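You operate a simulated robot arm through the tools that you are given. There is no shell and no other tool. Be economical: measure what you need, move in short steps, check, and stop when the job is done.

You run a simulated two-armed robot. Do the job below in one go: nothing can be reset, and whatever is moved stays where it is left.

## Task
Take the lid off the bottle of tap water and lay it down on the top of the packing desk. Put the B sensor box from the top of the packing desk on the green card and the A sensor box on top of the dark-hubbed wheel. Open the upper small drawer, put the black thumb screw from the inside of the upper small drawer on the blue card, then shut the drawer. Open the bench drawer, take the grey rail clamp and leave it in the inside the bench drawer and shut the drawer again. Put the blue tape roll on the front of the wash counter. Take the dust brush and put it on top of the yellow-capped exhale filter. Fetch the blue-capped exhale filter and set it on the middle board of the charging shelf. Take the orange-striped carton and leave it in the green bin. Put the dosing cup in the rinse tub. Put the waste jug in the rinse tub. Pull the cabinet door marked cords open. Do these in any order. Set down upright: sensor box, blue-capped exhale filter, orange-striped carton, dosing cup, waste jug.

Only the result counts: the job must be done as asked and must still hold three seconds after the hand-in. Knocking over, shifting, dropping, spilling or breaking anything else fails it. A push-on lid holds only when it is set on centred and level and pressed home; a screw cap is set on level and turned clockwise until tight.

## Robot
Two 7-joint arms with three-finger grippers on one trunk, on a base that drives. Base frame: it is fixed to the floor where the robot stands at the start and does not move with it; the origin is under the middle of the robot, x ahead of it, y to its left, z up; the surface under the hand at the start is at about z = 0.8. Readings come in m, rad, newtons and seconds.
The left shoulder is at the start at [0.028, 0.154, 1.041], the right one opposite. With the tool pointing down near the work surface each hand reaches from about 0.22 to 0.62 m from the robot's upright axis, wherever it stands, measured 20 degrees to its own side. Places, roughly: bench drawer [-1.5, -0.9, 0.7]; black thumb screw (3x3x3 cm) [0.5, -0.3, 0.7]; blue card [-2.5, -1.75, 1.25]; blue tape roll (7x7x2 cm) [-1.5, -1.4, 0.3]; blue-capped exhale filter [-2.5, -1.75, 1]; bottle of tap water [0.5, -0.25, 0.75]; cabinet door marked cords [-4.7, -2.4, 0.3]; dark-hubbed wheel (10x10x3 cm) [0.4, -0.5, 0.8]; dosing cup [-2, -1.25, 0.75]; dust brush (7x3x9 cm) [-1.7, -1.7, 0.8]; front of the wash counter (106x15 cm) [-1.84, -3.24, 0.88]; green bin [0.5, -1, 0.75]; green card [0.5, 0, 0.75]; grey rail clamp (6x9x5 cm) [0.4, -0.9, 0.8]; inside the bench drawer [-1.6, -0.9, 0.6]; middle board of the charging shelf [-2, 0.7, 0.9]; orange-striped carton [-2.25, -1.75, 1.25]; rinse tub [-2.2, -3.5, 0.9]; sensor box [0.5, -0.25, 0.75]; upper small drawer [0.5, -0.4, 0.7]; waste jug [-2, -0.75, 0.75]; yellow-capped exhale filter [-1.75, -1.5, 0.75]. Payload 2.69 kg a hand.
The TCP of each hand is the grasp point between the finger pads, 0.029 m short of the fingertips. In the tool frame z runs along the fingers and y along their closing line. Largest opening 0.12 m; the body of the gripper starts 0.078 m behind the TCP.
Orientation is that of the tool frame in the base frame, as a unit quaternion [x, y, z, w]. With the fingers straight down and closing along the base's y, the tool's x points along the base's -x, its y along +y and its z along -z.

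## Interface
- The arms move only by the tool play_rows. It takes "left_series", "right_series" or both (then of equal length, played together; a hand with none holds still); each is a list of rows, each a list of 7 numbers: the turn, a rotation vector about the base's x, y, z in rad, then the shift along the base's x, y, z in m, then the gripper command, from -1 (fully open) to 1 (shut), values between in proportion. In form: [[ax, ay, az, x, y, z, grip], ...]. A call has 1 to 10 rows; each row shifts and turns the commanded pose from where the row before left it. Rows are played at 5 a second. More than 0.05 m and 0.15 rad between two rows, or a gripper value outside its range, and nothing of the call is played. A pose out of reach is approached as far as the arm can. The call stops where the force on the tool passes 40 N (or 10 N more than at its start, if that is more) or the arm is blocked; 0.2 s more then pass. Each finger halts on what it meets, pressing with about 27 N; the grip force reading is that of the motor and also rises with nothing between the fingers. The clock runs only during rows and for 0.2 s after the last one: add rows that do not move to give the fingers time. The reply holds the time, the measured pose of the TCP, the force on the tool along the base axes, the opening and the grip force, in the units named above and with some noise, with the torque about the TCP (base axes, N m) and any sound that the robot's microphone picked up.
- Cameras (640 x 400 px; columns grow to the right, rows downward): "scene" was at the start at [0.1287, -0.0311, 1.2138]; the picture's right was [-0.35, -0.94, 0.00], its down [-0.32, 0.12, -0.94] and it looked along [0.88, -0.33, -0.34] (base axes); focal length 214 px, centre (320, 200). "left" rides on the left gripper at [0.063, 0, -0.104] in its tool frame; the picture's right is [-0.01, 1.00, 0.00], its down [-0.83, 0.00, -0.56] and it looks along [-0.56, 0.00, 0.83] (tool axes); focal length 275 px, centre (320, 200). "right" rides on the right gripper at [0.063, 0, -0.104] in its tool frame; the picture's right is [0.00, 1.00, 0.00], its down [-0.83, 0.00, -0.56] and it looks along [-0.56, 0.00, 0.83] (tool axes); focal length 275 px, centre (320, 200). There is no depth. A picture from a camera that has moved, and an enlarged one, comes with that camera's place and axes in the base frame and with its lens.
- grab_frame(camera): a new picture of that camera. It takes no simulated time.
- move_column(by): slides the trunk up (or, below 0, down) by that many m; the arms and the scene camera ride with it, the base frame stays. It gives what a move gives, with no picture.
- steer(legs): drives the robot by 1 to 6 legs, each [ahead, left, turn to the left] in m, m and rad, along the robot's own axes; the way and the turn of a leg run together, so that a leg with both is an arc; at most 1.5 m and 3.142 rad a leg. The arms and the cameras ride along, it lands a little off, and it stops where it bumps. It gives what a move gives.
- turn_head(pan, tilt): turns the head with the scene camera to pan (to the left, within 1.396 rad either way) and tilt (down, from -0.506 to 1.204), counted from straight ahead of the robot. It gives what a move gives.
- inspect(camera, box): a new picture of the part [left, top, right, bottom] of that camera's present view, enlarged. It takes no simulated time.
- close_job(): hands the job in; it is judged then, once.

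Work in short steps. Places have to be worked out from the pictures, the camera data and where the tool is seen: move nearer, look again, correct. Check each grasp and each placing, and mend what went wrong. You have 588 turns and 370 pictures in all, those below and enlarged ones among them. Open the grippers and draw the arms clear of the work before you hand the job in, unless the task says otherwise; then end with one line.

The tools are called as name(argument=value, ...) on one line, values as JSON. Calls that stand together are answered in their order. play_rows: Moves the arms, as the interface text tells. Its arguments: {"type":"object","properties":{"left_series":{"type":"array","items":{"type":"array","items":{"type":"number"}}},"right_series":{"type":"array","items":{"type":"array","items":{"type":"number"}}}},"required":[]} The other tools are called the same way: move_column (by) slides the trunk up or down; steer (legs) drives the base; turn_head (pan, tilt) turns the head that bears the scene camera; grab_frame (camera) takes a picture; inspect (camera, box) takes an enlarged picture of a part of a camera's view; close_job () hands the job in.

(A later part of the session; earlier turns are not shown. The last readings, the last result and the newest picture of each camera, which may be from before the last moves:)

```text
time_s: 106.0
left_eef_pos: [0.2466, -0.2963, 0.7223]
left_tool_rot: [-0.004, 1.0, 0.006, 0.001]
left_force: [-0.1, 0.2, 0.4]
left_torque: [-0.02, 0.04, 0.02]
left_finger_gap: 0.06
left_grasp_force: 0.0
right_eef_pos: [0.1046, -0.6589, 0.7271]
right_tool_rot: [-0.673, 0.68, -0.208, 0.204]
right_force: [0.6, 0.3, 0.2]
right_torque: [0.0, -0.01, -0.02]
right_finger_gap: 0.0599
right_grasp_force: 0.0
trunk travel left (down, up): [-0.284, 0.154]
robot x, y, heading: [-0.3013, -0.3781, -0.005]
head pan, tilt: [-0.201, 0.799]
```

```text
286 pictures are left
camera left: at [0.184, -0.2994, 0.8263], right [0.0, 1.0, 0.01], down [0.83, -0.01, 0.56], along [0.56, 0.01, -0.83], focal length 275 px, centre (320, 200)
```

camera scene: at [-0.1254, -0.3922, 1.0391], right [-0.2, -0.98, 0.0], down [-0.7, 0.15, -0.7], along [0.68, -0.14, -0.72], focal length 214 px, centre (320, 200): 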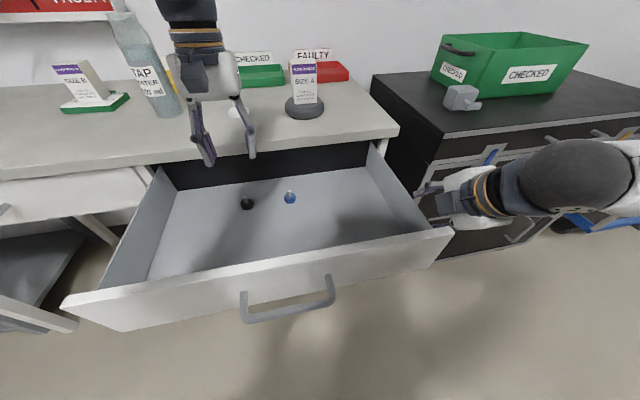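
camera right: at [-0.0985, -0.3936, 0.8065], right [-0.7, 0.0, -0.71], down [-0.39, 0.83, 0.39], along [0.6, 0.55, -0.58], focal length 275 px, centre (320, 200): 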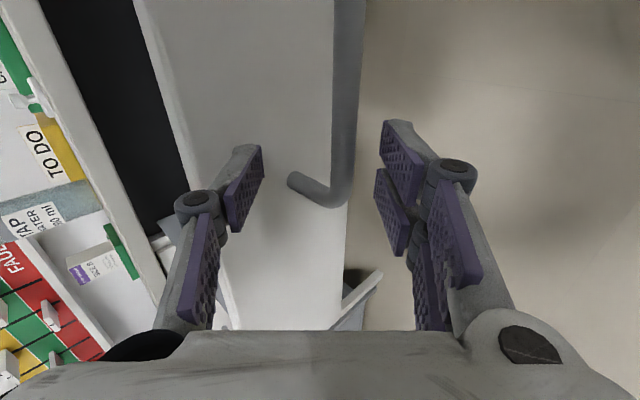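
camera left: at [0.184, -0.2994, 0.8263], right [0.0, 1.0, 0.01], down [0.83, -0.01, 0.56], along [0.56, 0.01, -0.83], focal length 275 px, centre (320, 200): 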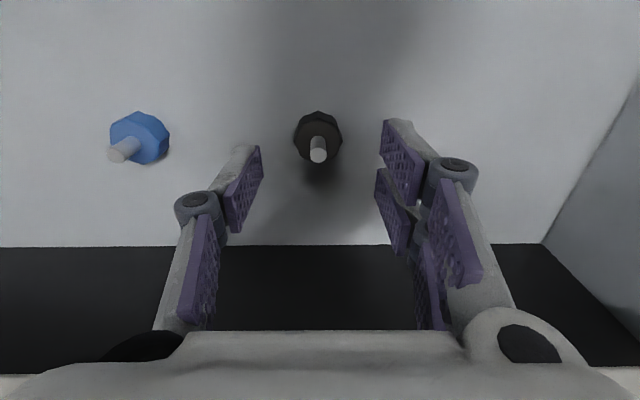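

Aligned to within a centimetre; correct x +8 mm and descend further.

play_rows(left_series=[[0, 0, 0, 0.008, -0.001, -0.025, 0], [0, 0, 0, 0.0, 0.0, -0.02, 0], [0, 0, 0, 0, 0, 0, 0]])

grab_frame(camera="left")

```text
time_s: 106.6
left_eef_pos: [0.2537, -0.3002, 0.6993]
left_tool_rot: [-0.004, 1.0, 0.005, 0.008]
left_force: [-18.0, -6.5, 35.3]
left_torque: [-0.46, -1.04, -0.46]
left_finger_gap: 0.0228
left_grasp_force: 23.1
right_eef_pos: [0.1035, -0.6582, 0.7284]
right_tool_rot: [-0.672, 0.679, -0.211, 0.208]
right_force: [0.4, 0.3, 0.8]
right_torque: [-0.04, 0.09, -0.02]
right_finger_gap: 0.0593
right_grasp_force: 0.1
trunk travel left (down, up): [-0.284, 0.154]
robot x, y, heading: [-0.3018, -0.3782, -0.004]
head pan, tilt: [-0.201, 0.799]
stopped in row 2 (left hand): the force on the tool passed its limit at 68 N (the readings are from after the stop); the commanded pose is now the measured one
```

```text
285 pictures are left
camera left: at [0.19, -0.3028, 0.8016], right [0.0, 1.0, 0.01], down [0.82, 0.0, 0.57], along [0.57, 0.01, -0.82], focal length 275 px, centre (320, 200)
```

left: 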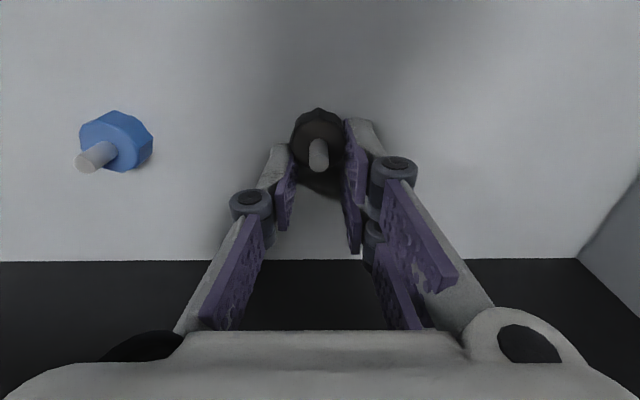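

The tips seem to touch the drawer floor and the fingers surround the knob. I ease up 3 mm and close.

play_rows(left_series=[[0, 0, 0, 0, 0, 0.003, 0.5], [0, 0, 0, 0.0, 0.0, 0.002, 1], [0, 0, 0, 0, 0, 0, 1], [0, 0, 0, 0, 0, 0, 1]])

grab_frame(camera="left")

```text
time_s: 107.6
left_eef_pos: [0.2533, -0.2999, 0.6984]
left_tool_rot: [-0.003, 1.0, 0.005, 0.004]
left_force: [-17.5, -12.2, 21.0]
left_torque: [0.03, -1.93, -0.54]
left_finger_gap: 0.0223
left_grasp_force: 26.5
right_eef_pos: [0.1031, -0.6596, 0.7268]
right_tool_rot: [-0.672, 0.679, -0.209, 0.207]
right_force: [0.4, 0.2, -1.0]
right_torque: [0.0, 0.02, -0.01]
right_finger_gap: 0.0599
right_grasp_force: 0.0
trunk travel left (down, up): [-0.284, 0.154]
robot x, y, heading: [-0.2993, -0.3773, -0.006]
head pan, tilt: [-0.201, 0.799]
```

```text
284 pictures are left
camera left: at [0.1901, -0.3026, 0.802], right [0.0, 1.0, 0.01], down [0.83, 0.0, 0.56], along [0.56, 0.01, -0.83], focal length 275 px, centre (320, 200)
```

left: 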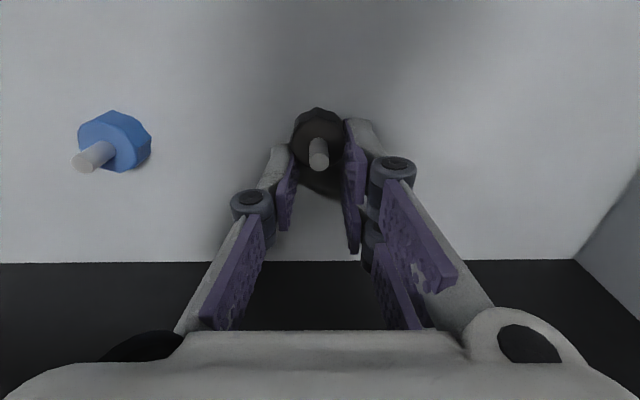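

Knob gripped (22 mm). Lift straight up slowly, shifting slightly back.

play_rows(left_series=[[0, 0, 0, -0.004, 0, 0.02, 1], [0, 0, 0, -0.004, 0.0, 0.03, 1], [0, 0, 0, 0, 0, 0.03, 1], [0, 0, 0, 0, 0, 0.03, 1], [0, 0, 0, 0, 0, 0, 1]])

grab_frame(camera="left")

```text
time_s: 108.8
left_eef_pos: [0.2488, -0.2986, 0.8077]
left_tool_rot: [-0.005, 1.0, 0.005, 0.003]
left_force: [0.0, 0.2, -0.2]
left_torque: [-0.01, -0.03, -0.01]
left_finger_gap: 0.0222
left_grasp_force: 27.2
right_eef_pos: [0.1058, -0.6592, 0.7259]
right_tool_rot: [-0.672, 0.68, -0.209, 0.205]
right_force: [0.2, -0.1, 0.0]
right_torque: [0.03, -0.01, -0.01]
right_finger_gap: 0.06
right_grasp_force: 0.0
trunk travel left (down, up): [-0.284, 0.154]
robot x, y, heading: [-0.3006, -0.3801, 0.002]
head pan, tilt: [-0.201, 0.799]
```

```text
283 pictures are left
camera left: at [0.1856, -0.3007, 0.9112], right [0.0, 1.0, 0.01], down [0.83, 0.0, 0.56], along [0.56, 0.01, -0.83], focal length 275 px, centre (320, 200)
```

left: 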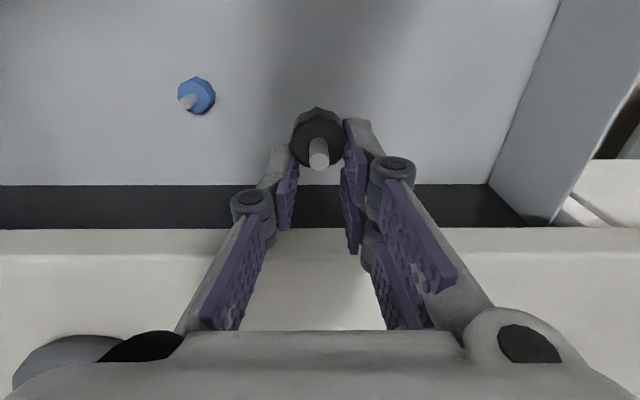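

Screw held. I raise the left hand, then back the base off 0.25 m and raise the trunk again.

play_rows(left_series=[[0, 0, 0, 0.0, 0.02, 0.04, 1], [0, 0, 0, 0, 0.04, 0.03, 1], [0, 0, 0, 0, 0.04, 0.0, 1], [0, 0, 0, 0, 0.04, 0, 1], [0, 0, 0, 0, 0, 0, 1]])

steer(legs=[[-0.25, 0, 0]])

grab_frame(camera="scene")

```text
time_s: 110.0
left_eef_pos: [0.2474, -0.1568, 0.8747]
left_tool_rot: [-0.003, 1.0, 0.005, 0.003]
left_force: [0.5, 0.1, 0.3]
left_torque: [-0.04, -0.02, -0.02]
left_finger_gap: 0.0218
left_grasp_force: 27.3
right_eef_pos: [0.1052, -0.6586, 0.7279]
right_tool_rot: [-0.672, 0.68, -0.209, 0.205]
right_force: [-0.2, 0.7, 0.8]
right_torque: [0.01, -0.02, 0.0]
right_finger_gap: 0.0599
right_grasp_force: 0.1
trunk travel left (down, up): [-0.284, 0.154]
robot x, y, heading: [-0.302, -0.3737, -0.004]
head pan, tilt: [-0.201, 0.799]
```

```text
time_s: 111.1
left_eef_pos: [0.1634, -0.1568, 0.8757]
left_tool_rot: [-0.005, 1.0, 0.005, 0.005]
left_force: [0.4, 0.3, -0.1]
left_torque: [0.03, 0.04, 0.0]
left_finger_gap: 0.0219
left_grasp_force: 26.7
right_eef_pos: [0.0293, -0.6592, 0.7311]
right_tool_rot: [-0.667, 0.679, -0.219, 0.215]
right_force: [6.0, 0.5, 5.1]
right_torque: [0.19, 0.45, -0.14]
right_finger_gap: 0.0588
right_grasp_force: 0.0
trunk travel left (down, up): [-0.284, 0.154]
robot x, y, heading: [-0.3867, -0.3741, -0.004]
head pan, tilt: [-0.201, 0.799]
stopped in leg 1: the force on the tool passed its limit at 215 N (the readings are from after the stop); the commanded pose is now the measured one
```

```text
282 pictures are left
camera scene: at [-0.2093, -0.3912, 1.039], right [-0.2, -0.98, 0.0], down [-0.7, 0.15, -0.7], along [0.68, -0.14, -0.72], focal length 214 px, centre (320, 200)
```

scene: 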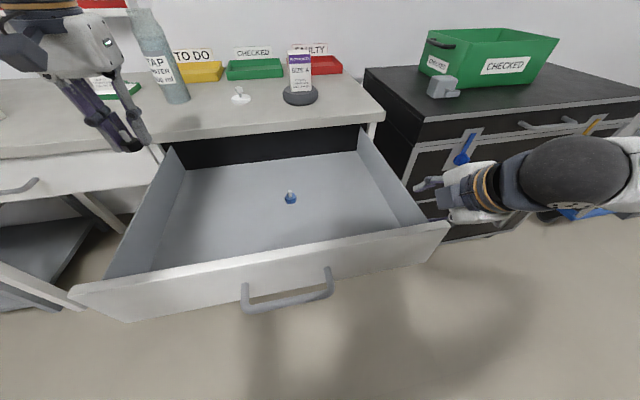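

The right hand caught behind the drawer's front. I raise it clear before backing away.

play_rows(right_series=[[0, 0, 0, 0.01, -0.03, 0.02, 0], [0, 0, 0, 0, -0.02, 0.04, 0], [0, 0, 0, 0, -0.0, 0.045, 0], [0, 0, 0, 0, 0, 0.045, 0], [0, 0, 0, 0, 0, 0, 0]])

grab_frame(camera="scene")

```text
time_s: 112.3
left_eef_pos: [0.1625, -0.1578, 0.8747]
left_tool_rot: [-0.004, 1.0, 0.005, 0.005]
left_force: [-1.0, 0.3, -0.3]
left_torque: [0.01, 0.01, -0.01]
left_finger_gap: 0.0215
left_grasp_force: 27.3
right_eef_pos: [0.0403, -0.7096, 0.8816]
right_tool_rot: [-0.667, 0.679, -0.218, 0.215]
right_force: [-0.6, 0.5, -0.4]
right_torque: [-0.02, 0.03, -0.01]
right_finger_gap: 0.0597
right_grasp_force: 0.1
trunk travel left (down, up): [-0.284, 0.154]
robot x, y, heading: [-0.3858, -0.3746, -0.005]
head pan, tilt: [-0.201, 0.799]
```

```text
281 pictures are left
camera scene: at [-0.2097, -0.3914, 1.0391], right [-0.2, -0.98, 0.0], down [-0.7, 0.15, -0.7], along [0.68, -0.14, -0.72], focal length 214 px, centre (320, 200)
```

scene: 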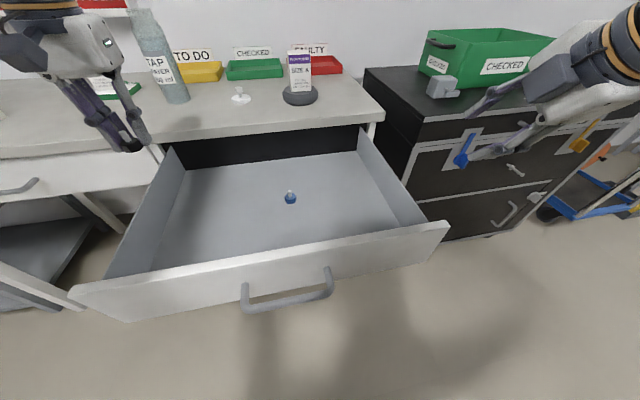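

Clear now. Back off and raise the trunk.

steer(legs=[[-0.28, 0, 0]])

move_column(by=0.12)

grab_frame(camera="scene")

```text
time_s: 114.3
left_eef_pos: [-0.1208, -0.1555, 0.8759]
left_tool_rot: [-0.003, 1.0, 0.005, 0.004]
left_force: [-0.2, -0.1, 0.1]
left_torque: [0.0, -0.02, -0.01]
left_finger_gap: 0.0216
left_grasp_force: 27.2
right_eef_pos: [-0.2439, -0.7084, 0.881]
right_tool_rot: [-0.666, 0.68, -0.218, 0.216]
right_force: [-0.4, 0.0, -0.1]
right_torque: [-0.02, -0.03, 0.0]
right_finger_gap: 0.0599
right_grasp_force: 0.0
trunk travel left (down, up): [-0.284, 0.154]
robot x, y, heading: [-0.6689, -0.3743, -0.001]
head pan, tilt: [-0.201, 0.799]
```

```text
time_s: 115.8
left_eef_pos: [-0.1202, -0.156, 0.9936]
left_tool_rot: [-0.004, 1.0, 0.005, 0.003]
left_force: [0.2, 0.0, -0.9]
left_torque: [0.01, 0.04, 0.0]
left_finger_gap: 0.0213
left_grasp_force: 26.6
right_eef_pos: [-0.242, -0.7081, 1.0006]
right_tool_rot: [-0.667, 0.68, -0.217, 0.213]
right_force: [0.2, 0.3, -0.7]
right_torque: [-0.01, -0.02, 0.0]
right_finger_gap: 0.0601
right_grasp_force: 0.0
trunk travel left (down, up): [-0.404, 0.034]
robot x, y, heading: [-0.6706, -0.3746, -0.007]
head pan, tilt: [-0.201, 0.799]
```

```text
280 pictures are left
camera scene: at [-0.5488, -0.3902, 1.1738], right [-0.2, -0.98, 0.0], down [-0.7, 0.15, -0.7], along [0.68, -0.14, -0.72], focal length 214 px, centre (320, 200)
```

scene: 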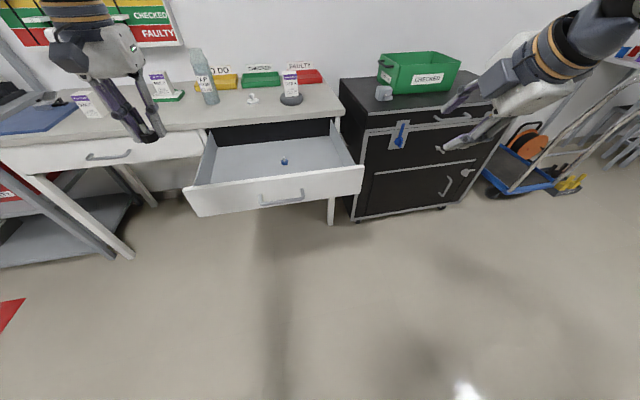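

Now I prepare the right hand as a pusher: fingers closed, tilted nearly horizontal.

play_rows(right_series=[[0, -0.12, 0, 0, 0.03, 0, 0.5], [0, -0.12, 0, 0, 0.04, 0, 1], [0, -0.12, 0, 0, 0.04, -0.02, 1], [0, -0.12, 0, 0, 0.04, -0.02, 1], [0, -0.12, 0, 0, 0.04, -0.02, 1], [0, 0, 0, 0, 0.04, -0.03, 1], [0, 0, 0, 0, 0, -0.045, 1], [0, 0, 0, 0, 0, -0.045, 1], [0, 0, 0, 0, 0, -0.045, 1], [0, 0, 0, 0, 0, -0.045, 1]])

grab_frame(camera="scene")

```text
time_s: 118.0
left_eef_pos: [-0.1203, -0.1564, 0.9955]
left_tool_rot: [-0.003, 1.0, 0.005, 0.005]
left_force: [0.6, -1.0, 0.4]
left_torque: [0.01, 0.02, 0.0]
left_finger_gap: 0.0209
left_grasp_force: 27.1
right_eef_pos: [-0.2219, -0.4728, 0.736]
right_tool_rot: [-0.573, 0.586, -0.404, 0.407]
right_force: [-0.2, 0.4, 0.3]
right_torque: [0.02, -0.03, -0.02]
right_finger_gap: 0.0002
right_grasp_force: 26.5
right hand out of reach, approached as far as the arm can: row 3, 4
trunk travel left (down, up): [-0.404, 0.034]
robot x, y, heading: [-0.6673, -0.3744, -0.004]
head pan, tilt: [-0.201, 0.799]
```

```text
279 pictures are left
camera scene: at [-0.549, -0.39, 1.1739], right [-0.2, -0.98, 0.0], down [-0.7, 0.15, -0.7], along [0.68, -0.14, -0.72], focal length 214 px, centre (320, 200)
```

scene: 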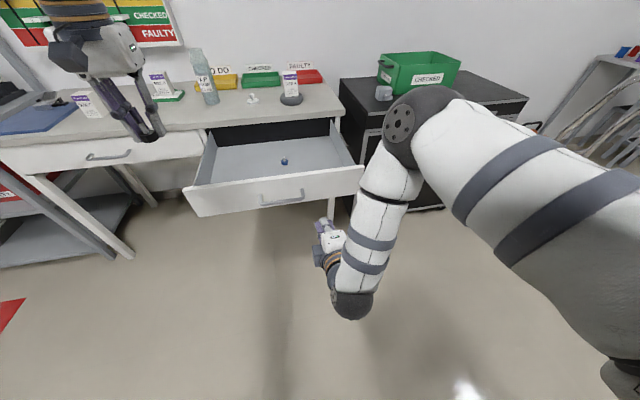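

Lower the fist ~5 cm to the panel's mid height, then drive forward until it meets the panel.

play_rows(right_series=[[0, 0, 0, 0, 0, -0.025, 1], [0, 0, 0, 0, 0, -0.025, 1], [0, 0, 0, 0, 0, 0, 1]])

steer(legs=[[0.15, 0, 0]])

grab_frame(camera="scene")

```text
time_s: 118.8
left_eef_pos: [-0.1201, -0.1575, 0.9959]
left_tool_rot: [-0.003, 1.0, 0.005, 0.004]
left_force: [-0.7, 0.0, 0.3]
left_torque: [0.01, 0.01, 0.02]
left_finger_gap: 0.0211
left_grasp_force: 27.0
right_eef_pos: [-0.2222, -0.4738, 0.6849]
right_tool_rot: [-0.571, 0.586, -0.405, 0.407]
right_force: [-0.3, 0.7, -0.9]
right_torque: [-0.02, 0.0, 0.02]
right_finger_gap: 0.0
right_grasp_force: 27.1
trunk travel left (down, up): [-0.404, 0.034]
robot x, y, heading: [-0.6701, -0.3715, -0.003]
head pan, tilt: [-0.201, 0.799]
```

```text
time_s: 120.2
left_eef_pos: [0.034, -0.1567, 0.9946]
left_tool_rot: [-0.004, 1.0, 0.006, 0.004]
left_force: [-0.1, 0.2, -0.7]
left_torque: [-0.02, 0.07, 0.0]
left_finger_gap: 0.0209
left_grasp_force: 26.3
right_eef_pos: [-0.0677, -0.4751, 0.6852]
right_tool_rot: [-0.573, 0.586, -0.405, 0.406]
right_force: [0.3, 0.0, -1.1]
right_torque: [-0.01, 0.03, -0.02]
right_finger_gap: 0.0
right_grasp_force: 26.7
trunk travel left (down, up): [-0.404, 0.034]
robot x, y, heading: [-0.5167, -0.3765, -0.011]
head pan, tilt: [-0.201, 0.799]
```

```text
278 pictures are left
camera scene: at [-0.3948, -0.3909, 1.1739], right [-0.2, -0.98, 0.0], down [-0.7, 0.15, -0.7], along [0.68, -0.14, -0.72], focal length 214 px, centre (320, 200)
```

scene: 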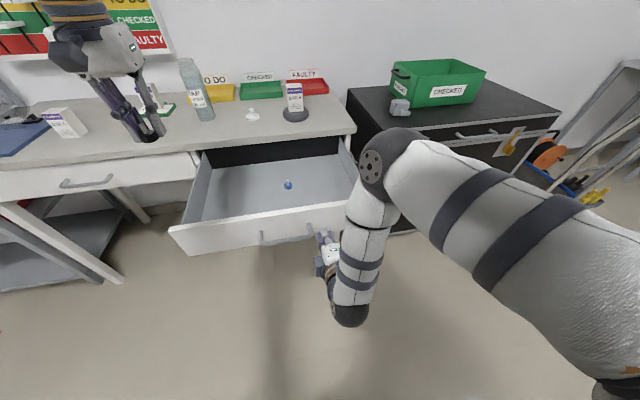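

The fist is just in front of the panel, right of the handle. I raise the left hand for safety and drive on, pushing.

play_rows(left_series=[[0, 0, 0, 0, 0.04, 0.025, 1], [0, 0, 0, 0, 0.04, 0.025, 1], [0, 0, 0, 0, 0, 0, 1]])

steer(legs=[[0.15, 0, 0]])

grab_frame(camera="scene")

```text
time_s: 121.0
left_eef_pos: [0.0312, -0.0893, 1.0359]
left_tool_rot: [-0.003, 1.0, 0.005, 0.005]
left_force: [0.4, -0.1, -0.3]
left_torque: [-0.02, 0.01, -0.02]
left_finger_gap: 0.0207
left_grasp_force: 27.4
left hand out of reach, approached as far as the arm can: row 2
right_eef_pos: [-0.0681, -0.4751, 0.6847]
right_tool_rot: [-0.572, 0.586, -0.405, 0.406]
right_force: [-0.5, 0.4, 0.7]
right_torque: [-0.02, 0.01, 0.03]
right_finger_gap: 0.0
right_grasp_force: 26.8
trunk travel left (down, up): [-0.404, 0.034]
robot x, y, heading: [-0.5175, -0.3749, -0.009]
head pan, tilt: [-0.201, 0.799]
```

```text
time_s: 122.4
left_eef_pos: [0.1826, -0.0909, 1.0348]
left_tool_rot: [-0.002, 1.0, 0.005, 0.005]
left_force: [0.6, -0.1, 0.4]
left_torque: [-0.03, 0.04, 0.01]
left_finger_gap: 0.0207
left_grasp_force: 27.2
right_eef_pos: [0.0822, -0.4775, 0.6836]
right_tool_rot: [-0.572, 0.587, -0.406, 0.405]
right_force: [-0.3, -0.7, 0.2]
right_torque: [0.02, 0.01, -0.02]
right_finger_gap: 0.0
right_grasp_force: 27.1
trunk travel left (down, up): [-0.404, 0.034]
robot x, y, heading: [-0.3649, -0.3759, -0.008]
head pan, tilt: [-0.201, 0.799]
```

```text
277 pictures are left
camera scene: at [-0.2452, -0.3922, 1.1739], right [-0.21, -0.98, 0.0], down [-0.7, 0.15, -0.7], along [0.68, -0.14, -0.72], focal length 214 px, centre (320, 200)
```

scene: 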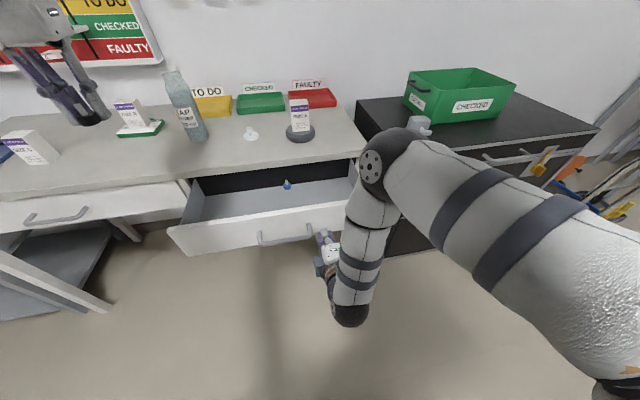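

The panel moves with the fist. Continue pushing.

steer(legs=[[0.15, 0, 0]])

grab_frame(camera="scene")

```text
time_s: 123.7
left_eef_pos: [0.3263, -0.0913, 1.0356]
left_tool_rot: [-0.004, 1.0, 0.005, 0.005]
left_force: [0.4, -1.2, -0.8]
left_torque: [-0.02, 0.03, -0.01]
left_finger_gap: 0.0185
left_grasp_force: 27.1
right_eef_pos: [0.224, -0.4769, 0.6836]
right_tool_rot: [-0.572, 0.586, -0.405, 0.406]
right_force: [0.0, -0.5, 0.2]
right_torque: [0.01, 0.01, 0.0]
right_finger_gap: 0.0001
right_grasp_force: 27.0
trunk travel left (down, up): [-0.404, 0.034]
robot x, y, heading: [-0.2241, -0.3786, 0.002]
head pan, tilt: [-0.201, 0.799]
```

```text
276 pictures are left
camera scene: at [-0.1008, -0.3928, 1.1739], right [-0.2, -0.98, 0.0], down [-0.7, 0.15, -0.7], along [0.68, -0.14, -0.72], focal length 214 px, centre (320, 200)
```

scene: 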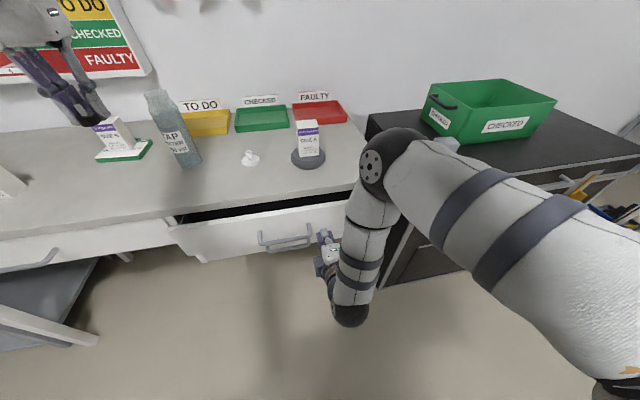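

Nearly shut; I finish with small arm pushes. I also check the screw in the left hand since its gap reading drifts.

play_rows(right_series=[[0, 0, 0, 0.025, 0, 0, 1], [0, 0, 0, 0.025, 0, 0, 1], [0, 0, 0, 0.02, 0, 0, 1], [0, 0, 0, 0.01, 0, 0, 1], [0, 0, 0, 0.01, 0, 0, 1], [0, 0, 0, 0.01, 0, 0, 1]])

grab_frame(camera="scene")

grab_frame(camera="left")

```text
time_s: 124.5
left_eef_pos: [0.3257, -0.0904, 1.0375]
left_tool_rot: [-0.003, 1.0, 0.006, 0.005]
left_force: [0.9, 0.0, 0.3]
left_torque: [0.04, 0.04, 0.02]
left_finger_gap: 0.0186
left_grasp_force: 27.1
right_eef_pos: [0.2825, -0.4758, 0.6855]
right_tool_rot: [-0.574, 0.586, -0.404, 0.404]
right_force: [-16.5, -1.6, 9.5]
right_torque: [0.03, -0.29, 0.03]
right_finger_gap: 0.0004
right_grasp_force: 27.4
trunk travel left (down, up): [-0.404, 0.034]
robot x, y, heading: [-0.2226, -0.3743, -0.003]
head pan, tilt: [-0.201, 0.799]
stopped in row 3 (right hand): the force on the tool passed its limit at 64 N (the readings are from after the stop); the commanded pose is now the measured one
```

```text
275 pictures are left
camera scene: at [-0.1023, -0.3929, 1.1741], right [-0.2, -0.98, 0.0], down [-0.7, 0.15, -0.7], along [0.68, -0.14, -0.72], focal length 214 px, centre (320, 200)
```

scene: 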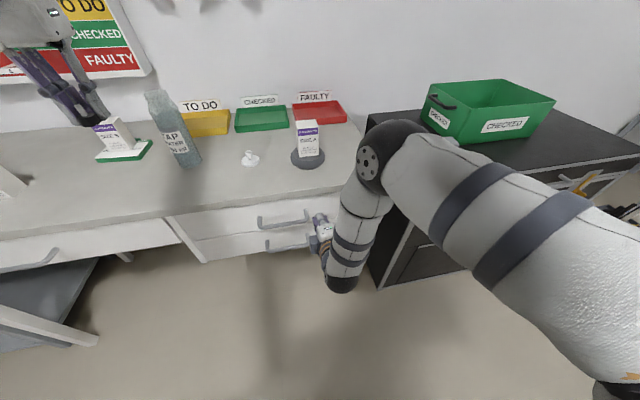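

```text
274 pictures are left
camera left: at [0.2613, -0.0937, 1.1394], right [0.0, 1.0, 0.01], down [0.82, 0.0, 0.57], along [0.57, 0.01, -0.82], focal length 275 px, centre (320, 200)
```

left: 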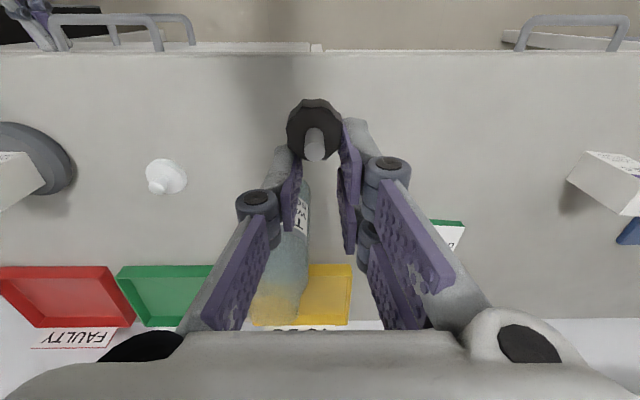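

The drawer is shut. The screw sits only on the edge of the left pads (offset ~1.2 cm), so I'll set it on the desk and re-grip. First I retract and raise the right hand.

play_rows(right_series=[[0, 0, 0, -0.03, 0, 0, 1], [0, 0, 0, -0.03, 0, 0, 1], [0, 0, 0, -0.02, -0.02, 0.04, 1], [0, 0, 0, 0, -0.02, 0.04, 1], [0, 0, 0, 0, -0.02, 0.04, 1], [0, 0, 0, 0, -0.02, 0.04, 1], [0, 0, 0, 0, 0, 0.04, 1], [0, 0, 0, 0, 0, 0, 1]])

steer(legs=[[0, 0.25, 0], [0.08, 0, 0]])

grab_frame(camera="left")

grab_frame(camera="scene")

```text
time_s: 126.3
left_eef_pos: [0.3249, -0.0902, 1.0347]
left_tool_rot: [-0.003, 1.0, 0.005, 0.005]
left_force: [0.0, 0.0, -0.3]
left_torque: [0.03, -0.01, -0.01]
left_finger_gap: 0.018
left_grasp_force: 26.5
right_eef_pos: [0.2069, -0.5493, 0.8598]
right_tool_rot: [-0.57, 0.587, -0.408, 0.406]
right_force: [0.4, -0.4, 0.0]
right_torque: [-0.01, 0.01, 0.01]
right_finger_gap: 0.0001
right_grasp_force: 27.2
right hand out of reach, approached as far as the arm can: row 6, 7
trunk travel left (down, up): [-0.404, 0.034]
robot x, y, heading: [-0.222, -0.375, -0.001]
head pan, tilt: [-0.201, 0.799]
```

```text
time_s: 129.5
left_eef_pos: [0.4083, 0.1591, 1.0343]
left_tool_rot: [-0.003, 1.0, 0.006, 0.005]
left_force: [-0.3, -0.5, -0.5]
left_torque: [0.01, 0.02, 0.0]
left_finger_gap: 0.0
left_grasp_force: 27.1
right_eef_pos: [0.2878, -0.3008, 0.8578]
right_tool_rot: [-0.569, 0.588, -0.408, 0.405]
right_force: [0.6, -0.8, -0.9]
right_torque: [-0.03, -0.01, -0.03]
right_finger_gap: 0.0001
right_grasp_force: 27.5
trunk travel left (down, up): [-0.404, 0.034]
robot x, y, heading: [-0.1396, -0.1267, -0.01]
head pan, tilt: [-0.201, 0.799]
```

```text
273 pictures are left
camera left: at [0.3441, 0.1565, 1.1388], right [0.0, 1.0, 0.01], down [0.83, -0.01, 0.56], along [0.56, 0.01, -0.83], focal length 275 px, centre (320, 200)
```

left: 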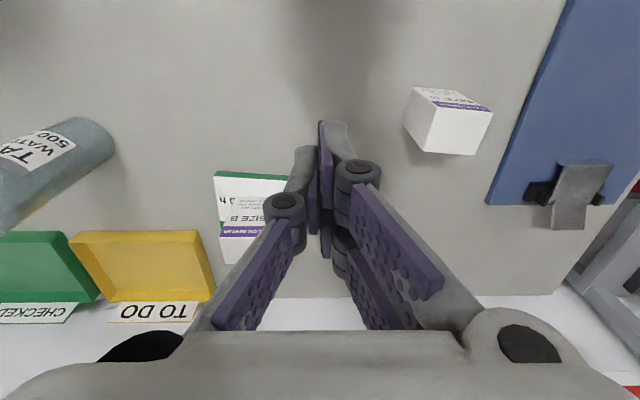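

```text
272 pictures are left
camera scene: at [-0.0195, -0.1425, 1.1739], right [-0.21, -0.98, 0.0], down [-0.7, 0.15, -0.7], along [0.68, -0.14, -0.72], focal length 214 px, centre (320, 200)
```

scene: 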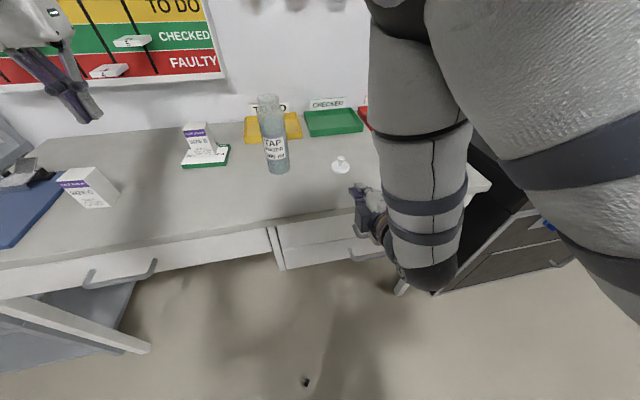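

The screw slipped out and lies on the floor at about (0.06, -0.10). I back off straight and look for it.

steer(legs=[[-0.3, 0, 0]])

turn_head(pan=0, tilt=1.0)

grab_frame(camera="scene")

```text
time_s: 131.6
left_eef_pos: [0.1036, 0.1611, 1.0361]
left_tool_rot: [-0.002, 1.0, 0.004, 0.006]
left_force: [-0.6, 1.5, -0.1]
left_torque: [0.0, 0.0, -0.01]
left_finger_gap: 0.0
left_grasp_force: 27.1
right_eef_pos: [-0.0156, -0.2974, 0.8589]
right_tool_rot: [-0.568, 0.588, -0.409, 0.406]
right_force: [-0.5, -0.1, -0.3]
right_torque: [-0.02, -0.01, 0.04]
right_finger_gap: 0.0
right_grasp_force: 27.1
trunk travel left (down, up): [-0.404, 0.034]
robot x, y, heading: [-0.4451, -0.1272, -0.012]
head pan, tilt: [-0.201, 0.799]
```

```text
time_s: 132.3
left_eef_pos: [0.1056, 0.1602, 1.036]
left_tool_rot: [-0.002, 1.0, 0.005, 0.005]
left_force: [-1.7, 0.3, 0.0]
left_torque: [0.03, -0.02, 0.02]
left_finger_gap: 0.0
left_grasp_force: 27.1
right_eef_pos: [-0.0155, -0.2982, 0.8582]
right_tool_rot: [-0.568, 0.587, -0.409, 0.406]
right_force: [0.1, -0.3, 0.7]
right_torque: [0.01, -0.01, 0.02]
right_finger_gap: 0.0
right_grasp_force: 27.3
trunk travel left (down, up): [-0.404, 0.034]
robot x, y, heading: [-0.4424, -0.1229, -0.006]
head pan, tilt: [0.0, 1.0]
```

```text
271 pictures are left
camera scene: at [-0.3325, -0.1244, 1.1589], right [-0.01, -1.0, 0.0], down [-0.84, 0.01, -0.54], along [0.54, 0.0, -0.84], focal length 214 px, centre (320, 200)
```

scene: 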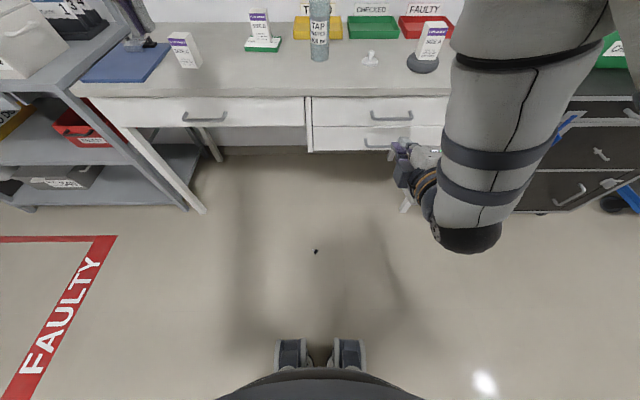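

Screw at (0.071, -0.10) on the floor. I position the robot so it lies in the left hand's range and lower the trunk.

steer(legs=[[0, -0.12, 0], [0.07, 0, 0]])

move_column(by=-0.2)

move_column(by=-0.19)

grab_frame(camera="scene")

grab_frame(camera="left")

```text
time_s: 134.5
left_eef_pos: [0.1765, 0.0409, 1.0367]
left_tool_rot: [-0.001, 1.0, 0.006, 0.005]
left_force: [0.8, 0.4, -0.7]
left_torque: [0.01, 0.02, 0.01]
left_finger_gap: 0.0001
left_grasp_force: 27.4
right_eef_pos: [0.0542, -0.4193, 0.858]
right_tool_rot: [-0.568, 0.589, -0.408, 0.405]
right_force: [-0.5, -0.1, 0.0]
right_torque: [-0.02, -0.01, -0.01]
right_finger_gap: 0.0
right_grasp_force: 27.1
trunk travel left (down, up): [-0.404, 0.034]
robot x, y, heading: [-0.3726, -0.2436, -0.013]
head pan, tilt: [0.0, 1.0]
```

```text
time_s: 136.6
left_eef_pos: [0.1906, 0.0391, 0.6626]
left_tool_rot: [0.0, 0.987, 0.006, -0.162]
left_force: [-0.1, -0.1, 0.3]
left_torque: [0.03, 0.01, -0.02]
left_finger_gap: 0.0
left_grasp_force: 27.1
right_eef_pos: [0.0142, -0.4175, 0.5275]
right_tool_rot: [-0.63, 0.65, -0.303, 0.297]
right_force: [-0.2, 0.3, 0.0]
right_torque: [0.02, 0.02, 0.01]
right_finger_gap: 0.0
right_grasp_force: 27.1
trunk travel left (down, up): [-0.204, 0.234]
robot x, y, heading: [-0.3723, -0.2417, -0.01]
head pan, tilt: [0.0, 1.0]
```

```text
time_s: 138.6
left_eef_pos: [0.2128, 0.0426, 0.4732]
left_tool_rot: [-0.005, 0.989, 0.011, -0.144]
left_force: [0.0, -1.3, 0.3]
left_torque: [-0.01, -0.01, -0.01]
left_finger_gap: 0.0002
left_grasp_force: 27.6
right_eef_pos: [-0.0164, -0.416, 0.2858]
right_tool_rot: [-0.654, 0.67, -0.25, 0.249]
right_force: [0.4, -0.2, 0.6]
right_torque: [0.0, 0.01, 0.04]
right_finger_gap: 0.0
right_grasp_force: 26.7
trunk travel left (down, up): [-0.014, 0.423]
robot x, y, heading: [-0.3903, -0.2473, -0.002]
head pan, tilt: [0.0, 1.0]
stopped: the arm was blocked; the commanded pose is now the measured one
```

```text
270 pictures are left
camera scene: at [-0.1574, -0.2469, 0.7442], right [0.0, -1.0, -0.01], down [-0.83, 0.0, -0.56], along [0.56, 0.0, -0.83], focal length 214 px, centre (320, 200)
```

scene: 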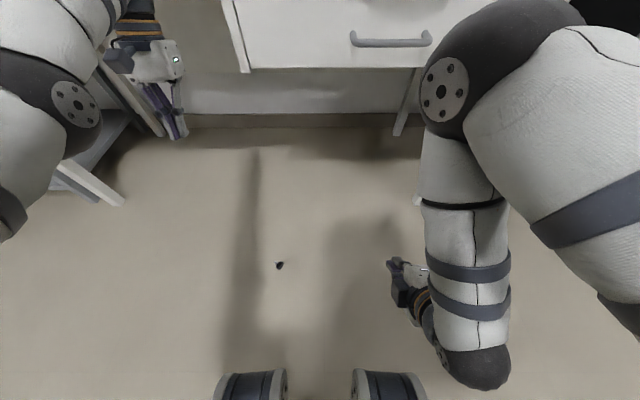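

```text
269 pictures are left
camera left: at [0.1828, 0.0384, 0.5904], right [0.0, 1.0, 0.02], down [0.96, 0.0, 0.29], along [0.29, 0.02, -0.96], focal length 275 px, centre (320, 200)
```

left: 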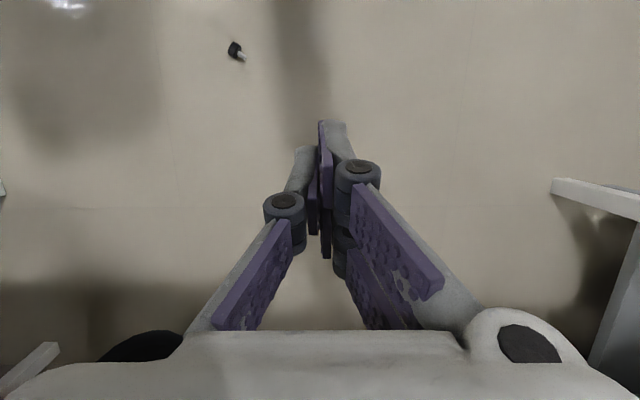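

The trunk is low now; the screw lies on its side at ≈(0.066, -0.109). I level the left hand, open it, and move over the screw.

play_rows(left_series=[[0, -0.1, 0, -0.02, -0.02, 0, 0.3], [0, -0.1, 0, -0.03, -0.03, -0.02, 0], [0, -0.09, 0, -0.03, -0.03, -0.02, 0], [0, 0, 0, -0.03, -0.03, -0.02, 0], [0, 0, 0, -0.03, -0.03, -0.02, 0], [0, 0, 0, -0.005, -0.01, -0.04, 0], [0, 0, 0, 0, 0, -0.04, 0], [0, 0, 0, 0, 0, -0.04, 0], [0, 0, 0, 0, 0, 0, 0]])

grab_frame(camera="left")

```text
time_s: 140.6
left_eef_pos: [0.2685, -0.0957, 0.2685]
left_tool_rot: [-0.005, 1.0, 0.008, -0.022]
left_force: [0.9, -0.6, -0.5]
left_torque: [0.04, 0.02, 0.04]
left_finger_gap: 0.0599
left_grasp_force: 0.1
left hand out of reach, approached as far as the arm can: row 1, 2, 3, 4, 5, 7, 8
right_eef_pos: [-0.0062, -0.4163, 0.2796]
right_tool_rot: [-0.656, 0.673, -0.244, 0.24]
right_force: [0.4, 0.0, -0.7]
right_torque: [0.02, -0.01, 0.05]
right_finger_gap: 0.0001
right_grasp_force: 26.7
trunk travel left (down, up): [-0.014, 0.423]
robot x, y, heading: [-0.3901, -0.2466, -0.005]
head pan, tilt: [0.0, 1.0]
```

```text
268 pictures are left
camera left: at [0.2099, -0.1006, 0.3742], right [0.0, 1.0, 0.02], down [0.85, -0.01, 0.52], along [0.52, 0.02, -0.85], focal length 275 px, centre (320, 200)
```

left: 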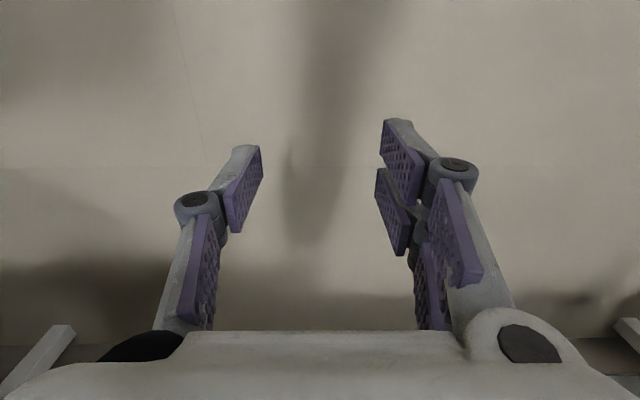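

With the trunk this low the comfortable reach is farther out. I back the base by 0.2 m so the hand comes over the screw.

steer(legs=[[-0.205, 0, 0]])

grab_frame(camera="left")

```text
time_s: 142.2
left_eef_pos: [0.0669, -0.0963, 0.269]
left_tool_rot: [-0.004, 1.0, 0.008, -0.02]
left_force: [1.6, 0.5, 1.0]
left_torque: [0.02, -0.03, 0.0]
left_finger_gap: 0.0601
left_grasp_force: 0.0
right_eef_pos: [-0.2112, -0.4157, 0.2798]
right_tool_rot: [-0.655, 0.674, -0.245, 0.238]
right_force: [-0.3, 0.5, -0.3]
right_torque: [-0.02, -0.03, -0.01]
right_finger_gap: 0.0
right_grasp_force: 26.8
trunk travel left (down, up): [-0.014, 0.423]
robot x, y, heading: [-0.5903, -0.2397, -0.004]
head pan, tilt: [0.0, 1.0]
```

```text
267 pictures are left
camera left: at [0.0072, -0.1, 0.375], right [0.0, 1.0, 0.02], down [0.85, -0.01, 0.52], along [0.52, 0.01, -0.85], focal length 275 px, centre (320, 200)
```

left: 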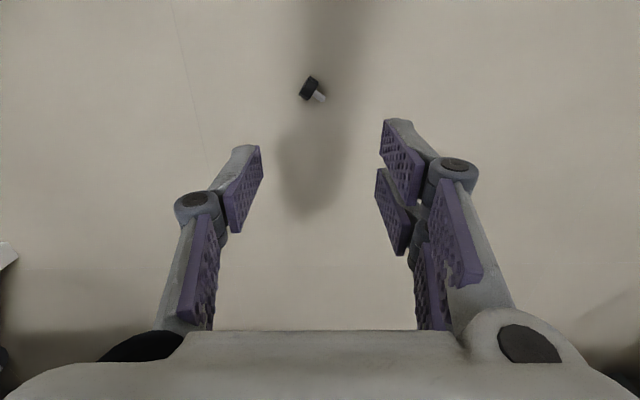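

Axis of the screw lies at ~50° in the plane. I yaw the left hand +0.88 rad to close across the knob, descending to ~z 0.13.

play_rows(left_series=[[0, -0.04, 0.14, 0, -0.003, -0.02, 0], [0, 0, 0.148, 0, -0.003, -0.03, 0], [0, 0, 0.148, 0, -0.002, -0.03, 0], [0, 0, 0.148, 0, -0.002, -0.03, 0], [0, 0, 0.148, 0, 0, -0.02, 0], [0, 0, 0.148, 0, 0, 0, 0], [0, 0, 0, 0, 0, 0, 0]])

grab_frame(camera="left")

```text
time_s: 143.8
left_eef_pos: [0.028, -0.0985, 0.1615]
left_tool_rot: [-0.43, 0.903, 0.005, -0.004]
left_force: [-0.2, 1.0, -0.2]
left_torque: [0.01, -0.04, -0.01]
left_finger_gap: 0.0597
left_grasp_force: 0.0
left hand out of reach, approached as far as the arm can: row 2, 3, 4, 5
right_eef_pos: [-0.2118, -0.4157, 0.2804]
right_tool_rot: [-0.654, 0.675, -0.244, 0.239]
right_force: [0.4, 0.9, 0.2]
right_torque: [0.02, 0.0, 0.02]
right_finger_gap: 0.0001
right_grasp_force: 27.0
trunk travel left (down, up): [-0.014, 0.423]
robot x, y, heading: [-0.5916, -0.2411, -0.009]
head pan, tilt: [0.0, 1.0]
```

```text
266 pictures are left
camera left: at [-0.0103, -0.1489, 0.267], right [-0.77, 0.63, 0.01], down [0.53, 0.64, 0.55], along [0.34, 0.44, -0.83], focal length 275 px, centre (320, 200)
```

left: 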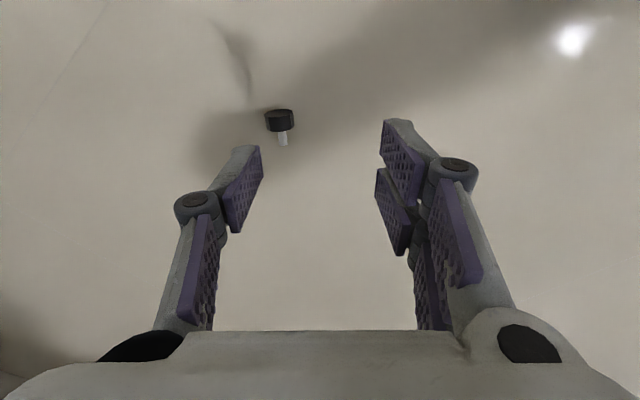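

Knob orientation now matches. Reach is limiting outward, so I drive forward 7 cm.

steer(legs=[[0.07, 0, 0]])

play_rows(left_series=[[0, 0, 0, -0.03, -0.009, 0, 0], [0, 0, 0, 0, 0, -0.03, 0], [0, 0, 0, 0, 0, -0.03, 0], [0, 0, 0, 0, 0, 0, 0]])

grab_frame(camera="left")

```text
time_s: 144.8
left_eef_pos: [0.0954, -0.096, 0.1621]
left_tool_rot: [-0.429, 0.903, 0.006, -0.003]
left_force: [0.2, 0.1, 0.3]
left_torque: [-0.01, 0.0, 0.03]
left_finger_gap: 0.0602
left_grasp_force: 0.0
right_eef_pos: [-0.1418, -0.415, 0.2794]
right_tool_rot: [-0.656, 0.673, -0.244, 0.239]
right_force: [0.0, 0.1, 0.3]
right_torque: [0.0, 0.01, -0.01]
right_finger_gap: 0.0001
right_grasp_force: 27.0
trunk travel left (down, up): [-0.014, 0.423]
robot x, y, heading: [-0.5206, -0.2436, -0.007]
head pan, tilt: [0.0, 1.0]
```

```text
time_s: 145.8
left_eef_pos: [0.0622, -0.1031, 0.1053]
left_tool_rot: [-0.431, 0.902, 0.006, -0.005]
left_force: [0.3, 0.5, 0.0]
left_torque: [0.04, 0.01, 0.01]
left_finger_gap: 0.0601
left_grasp_force: 0.0
left hand out of reach, approached as far as the arm can: row 3
right_eef_pos: [-0.1414, -0.4147, 0.2804]
right_tool_rot: [-0.656, 0.673, -0.244, 0.239]
right_force: [-0.9, -0.3, 1.0]
right_torque: [-0.02, 0.02, 0.01]
right_finger_gap: 0.0
right_grasp_force: 27.0
trunk travel left (down, up): [-0.014, 0.423]
robot x, y, heading: [-0.5242, -0.2434, -0.004]
head pan, tilt: [0.0, 1.0]
```

```text
265 pictures are left
camera left: at [0.0233, -0.1551, 0.2101], right [-0.77, 0.63, 0.01], down [0.53, 0.64, 0.55], along [0.34, 0.44, -0.83], focal length 275 px, centre (320, 200)
```

left: 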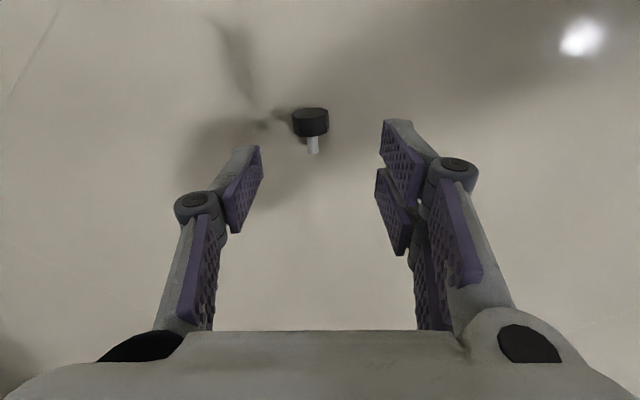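

Knob at (0.066, -0.108). Drive 6 cm more to have room for the descent.

steer(legs=[[0.07, 0, 0]])

play_rows(left_series=[[0, 0, 0, -0.035, -0.003, 0, 0], [0, 0, 0, -0.03, -0.003, 0, 0], [0, 0, 0, 0, 0, -0.03, 0], [0, 0, 0, 0, 0, 0, 0]])

grab_frame(camera="left")

```text
time_s: 146.8
left_eef_pos: [0.1331, -0.1042, 0.1061]
left_tool_rot: [-0.431, 0.902, 0.006, -0.004]
left_force: [-0.1, -0.6, -0.4]
left_torque: [0.0, -0.01, -0.03]
left_finger_gap: 0.0602
left_grasp_force: 0.1
right_eef_pos: [-0.0708, -0.4158, 0.279]
right_tool_rot: [-0.655, 0.674, -0.244, 0.239]
right_force: [1.2, -0.4, 0.1]
right_torque: [-0.01, 0.01, 0.0]
right_finger_gap: 0.0001
right_grasp_force: 26.6
trunk travel left (down, up): [-0.014, 0.423]
robot x, y, heading: [-0.4542, -0.2398, -0.003]
head pan, tilt: [0.0, 1.0]
```

```text
time_s: 147.8
left_eef_pos: [0.0701, -0.1079, 0.0774]
left_tool_rot: [-0.43, 0.903, 0.005, -0.004]
left_force: [-0.3, 0.2, -0.5]
left_torque: [-0.02, 0.01, -0.01]
left_finger_gap: 0.0598
left_grasp_force: 0.0
right_eef_pos: [-0.0716, -0.4162, 0.2799]
right_tool_rot: [-0.655, 0.673, -0.244, 0.24]
right_force: [0.9, -0.3, 0.5]
right_torque: [0.03, -0.01, -0.04]
right_finger_gap: 0.0
right_grasp_force: 26.9
trunk travel left (down, up): [-0.014, 0.423]
robot x, y, heading: [-0.453, -0.2438, -0.005]
head pan, tilt: [0.0, 1.0]
```

```text
264 pictures are left
camera left: at [0.0303, -0.1607, 0.1815], right [-0.77, 0.63, 0.01], down [0.53, 0.64, 0.55], along [0.34, 0.44, -0.83], focal length 275 px, centre (320, 200)
```

left: 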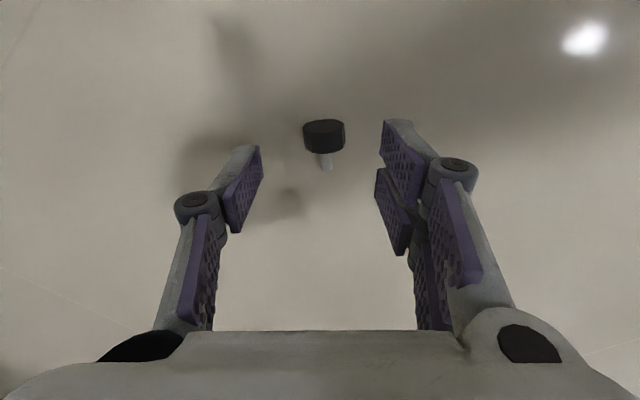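

Nearly aligned. Descend to z≈0.036 and close.

play_rows(left_series=[[0, 0, 0, -0.003, -0.001, -0.02, 0], [0, 0, 0, -0.001, 0, -0.02, 0], [0, 0, 0, 0, 0, 0, 0]])

grab_frame(camera="left")

```text
time_s: 148.6
left_eef_pos: [0.0643, -0.1135, 0.036]
left_tool_rot: [-0.431, 0.903, 0.006, -0.003]
left_force: [0.6, -0.5, -0.9]
left_torque: [-0.02, 0.03, 0.0]
left_finger_gap: 0.0602
left_grasp_force: 0.1
right_eef_pos: [-0.0715, -0.4153, 0.2795]
right_tool_rot: [-0.655, 0.673, -0.245, 0.24]
right_force: [-0.9, 0.1, -0.4]
right_torque: [0.04, 0.01, -0.01]
right_finger_gap: 0.0002
right_grasp_force: 26.9
trunk travel left (down, up): [-0.014, 0.423]
robot x, y, heading: [-0.4523, -0.2428, -0.002]
head pan, tilt: [0.0, 1.0]
```

```text
263 pictures are left
camera left: at [0.0269, -0.1638, 0.1405], right [-0.77, 0.63, 0.01], down [0.53, 0.64, 0.55], along [0.34, 0.44, -0.83], focal length 275 px, centre (320, 200)
```

left: 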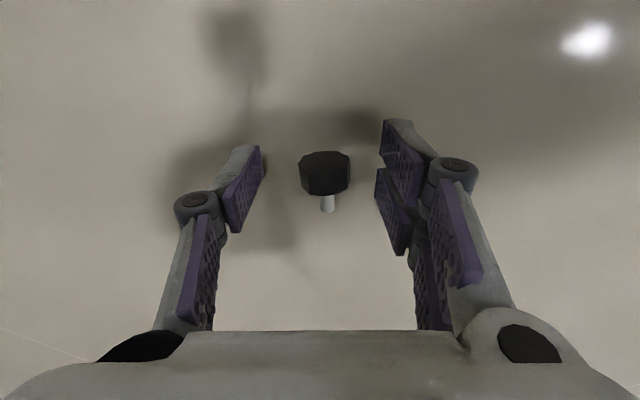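

Knob is between the pads. Close.

play_rows(left_series=[[0, 0, 0, 0.001, 0.001, -0.002, 0.2], [0, 0, 0, 0, 0, 0, 0.6], [0, 0, 0, 0, 0, 0, 1], [0, 0, 0, 0, 0, 0, 1]])

play_rows(left_series=[[0, 0, 0, 0, 0, 0.03, 1], [0, 0, 0, 0, 0, 0.04, 1], [0, 0, 0, 0, 0, 0.04, 1], [0, 0, 0, 0, 0, 0, 1]])

grab_frame(camera="left")

```text
time_s: 149.6
left_eef_pos: [0.0656, -0.1119, 0.0335]
left_tool_rot: [-0.431, 0.902, 0.006, -0.005]
left_force: [0.4, 0.3, 0.3]
left_torque: [0.03, -0.01, -0.04]
left_finger_gap: 0.022
left_grasp_force: 26.8
right_eef_pos: [-0.0717, -0.4149, 0.2803]
right_tool_rot: [-0.656, 0.673, -0.244, 0.239]
right_force: [-0.3, 0.2, 0.4]
right_torque: [-0.01, 0.0, 0.03]
right_finger_gap: 0.0
right_grasp_force: 26.6
trunk travel left (down, up): [-0.014, 0.423]
robot x, y, heading: [-0.4544, -0.2427, 0.001]
head pan, tilt: [0.0, 1.0]
```

```text
time_s: 150.6
left_eef_pos: [0.0652, -0.1111, 0.1435]
left_tool_rot: [-0.43, 0.903, 0.005, -0.003]
left_force: [0.5, 0.7, 0.5]
left_torque: [0.01, -0.01, 0.0]
left_finger_gap: 0.022
left_grasp_force: 26.6
right_eef_pos: [-0.0718, -0.415, 0.2795]
right_tool_rot: [-0.655, 0.674, -0.244, 0.239]
right_force: [0.6, 0.9, -0.1]
right_torque: [0.0, 0.0, 0.0]
right_finger_gap: 0.0
right_grasp_force: 27.2
trunk travel left (down, up): [-0.014, 0.423]
robot x, y, heading: [-0.4532, -0.2395, -0.005]
head pan, tilt: [0.0, 1.0]
```

```text
262 pictures are left
camera left: at [0.0265, -0.1622, 0.2481], right [-0.77, 0.63, 0.01], down [0.53, 0.64, 0.55], along [0.34, 0.44, -0.83], focal length 275 px, centre (320, 200)
```

left: 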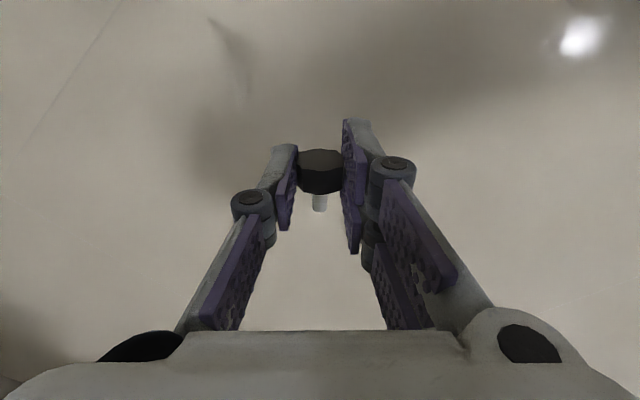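

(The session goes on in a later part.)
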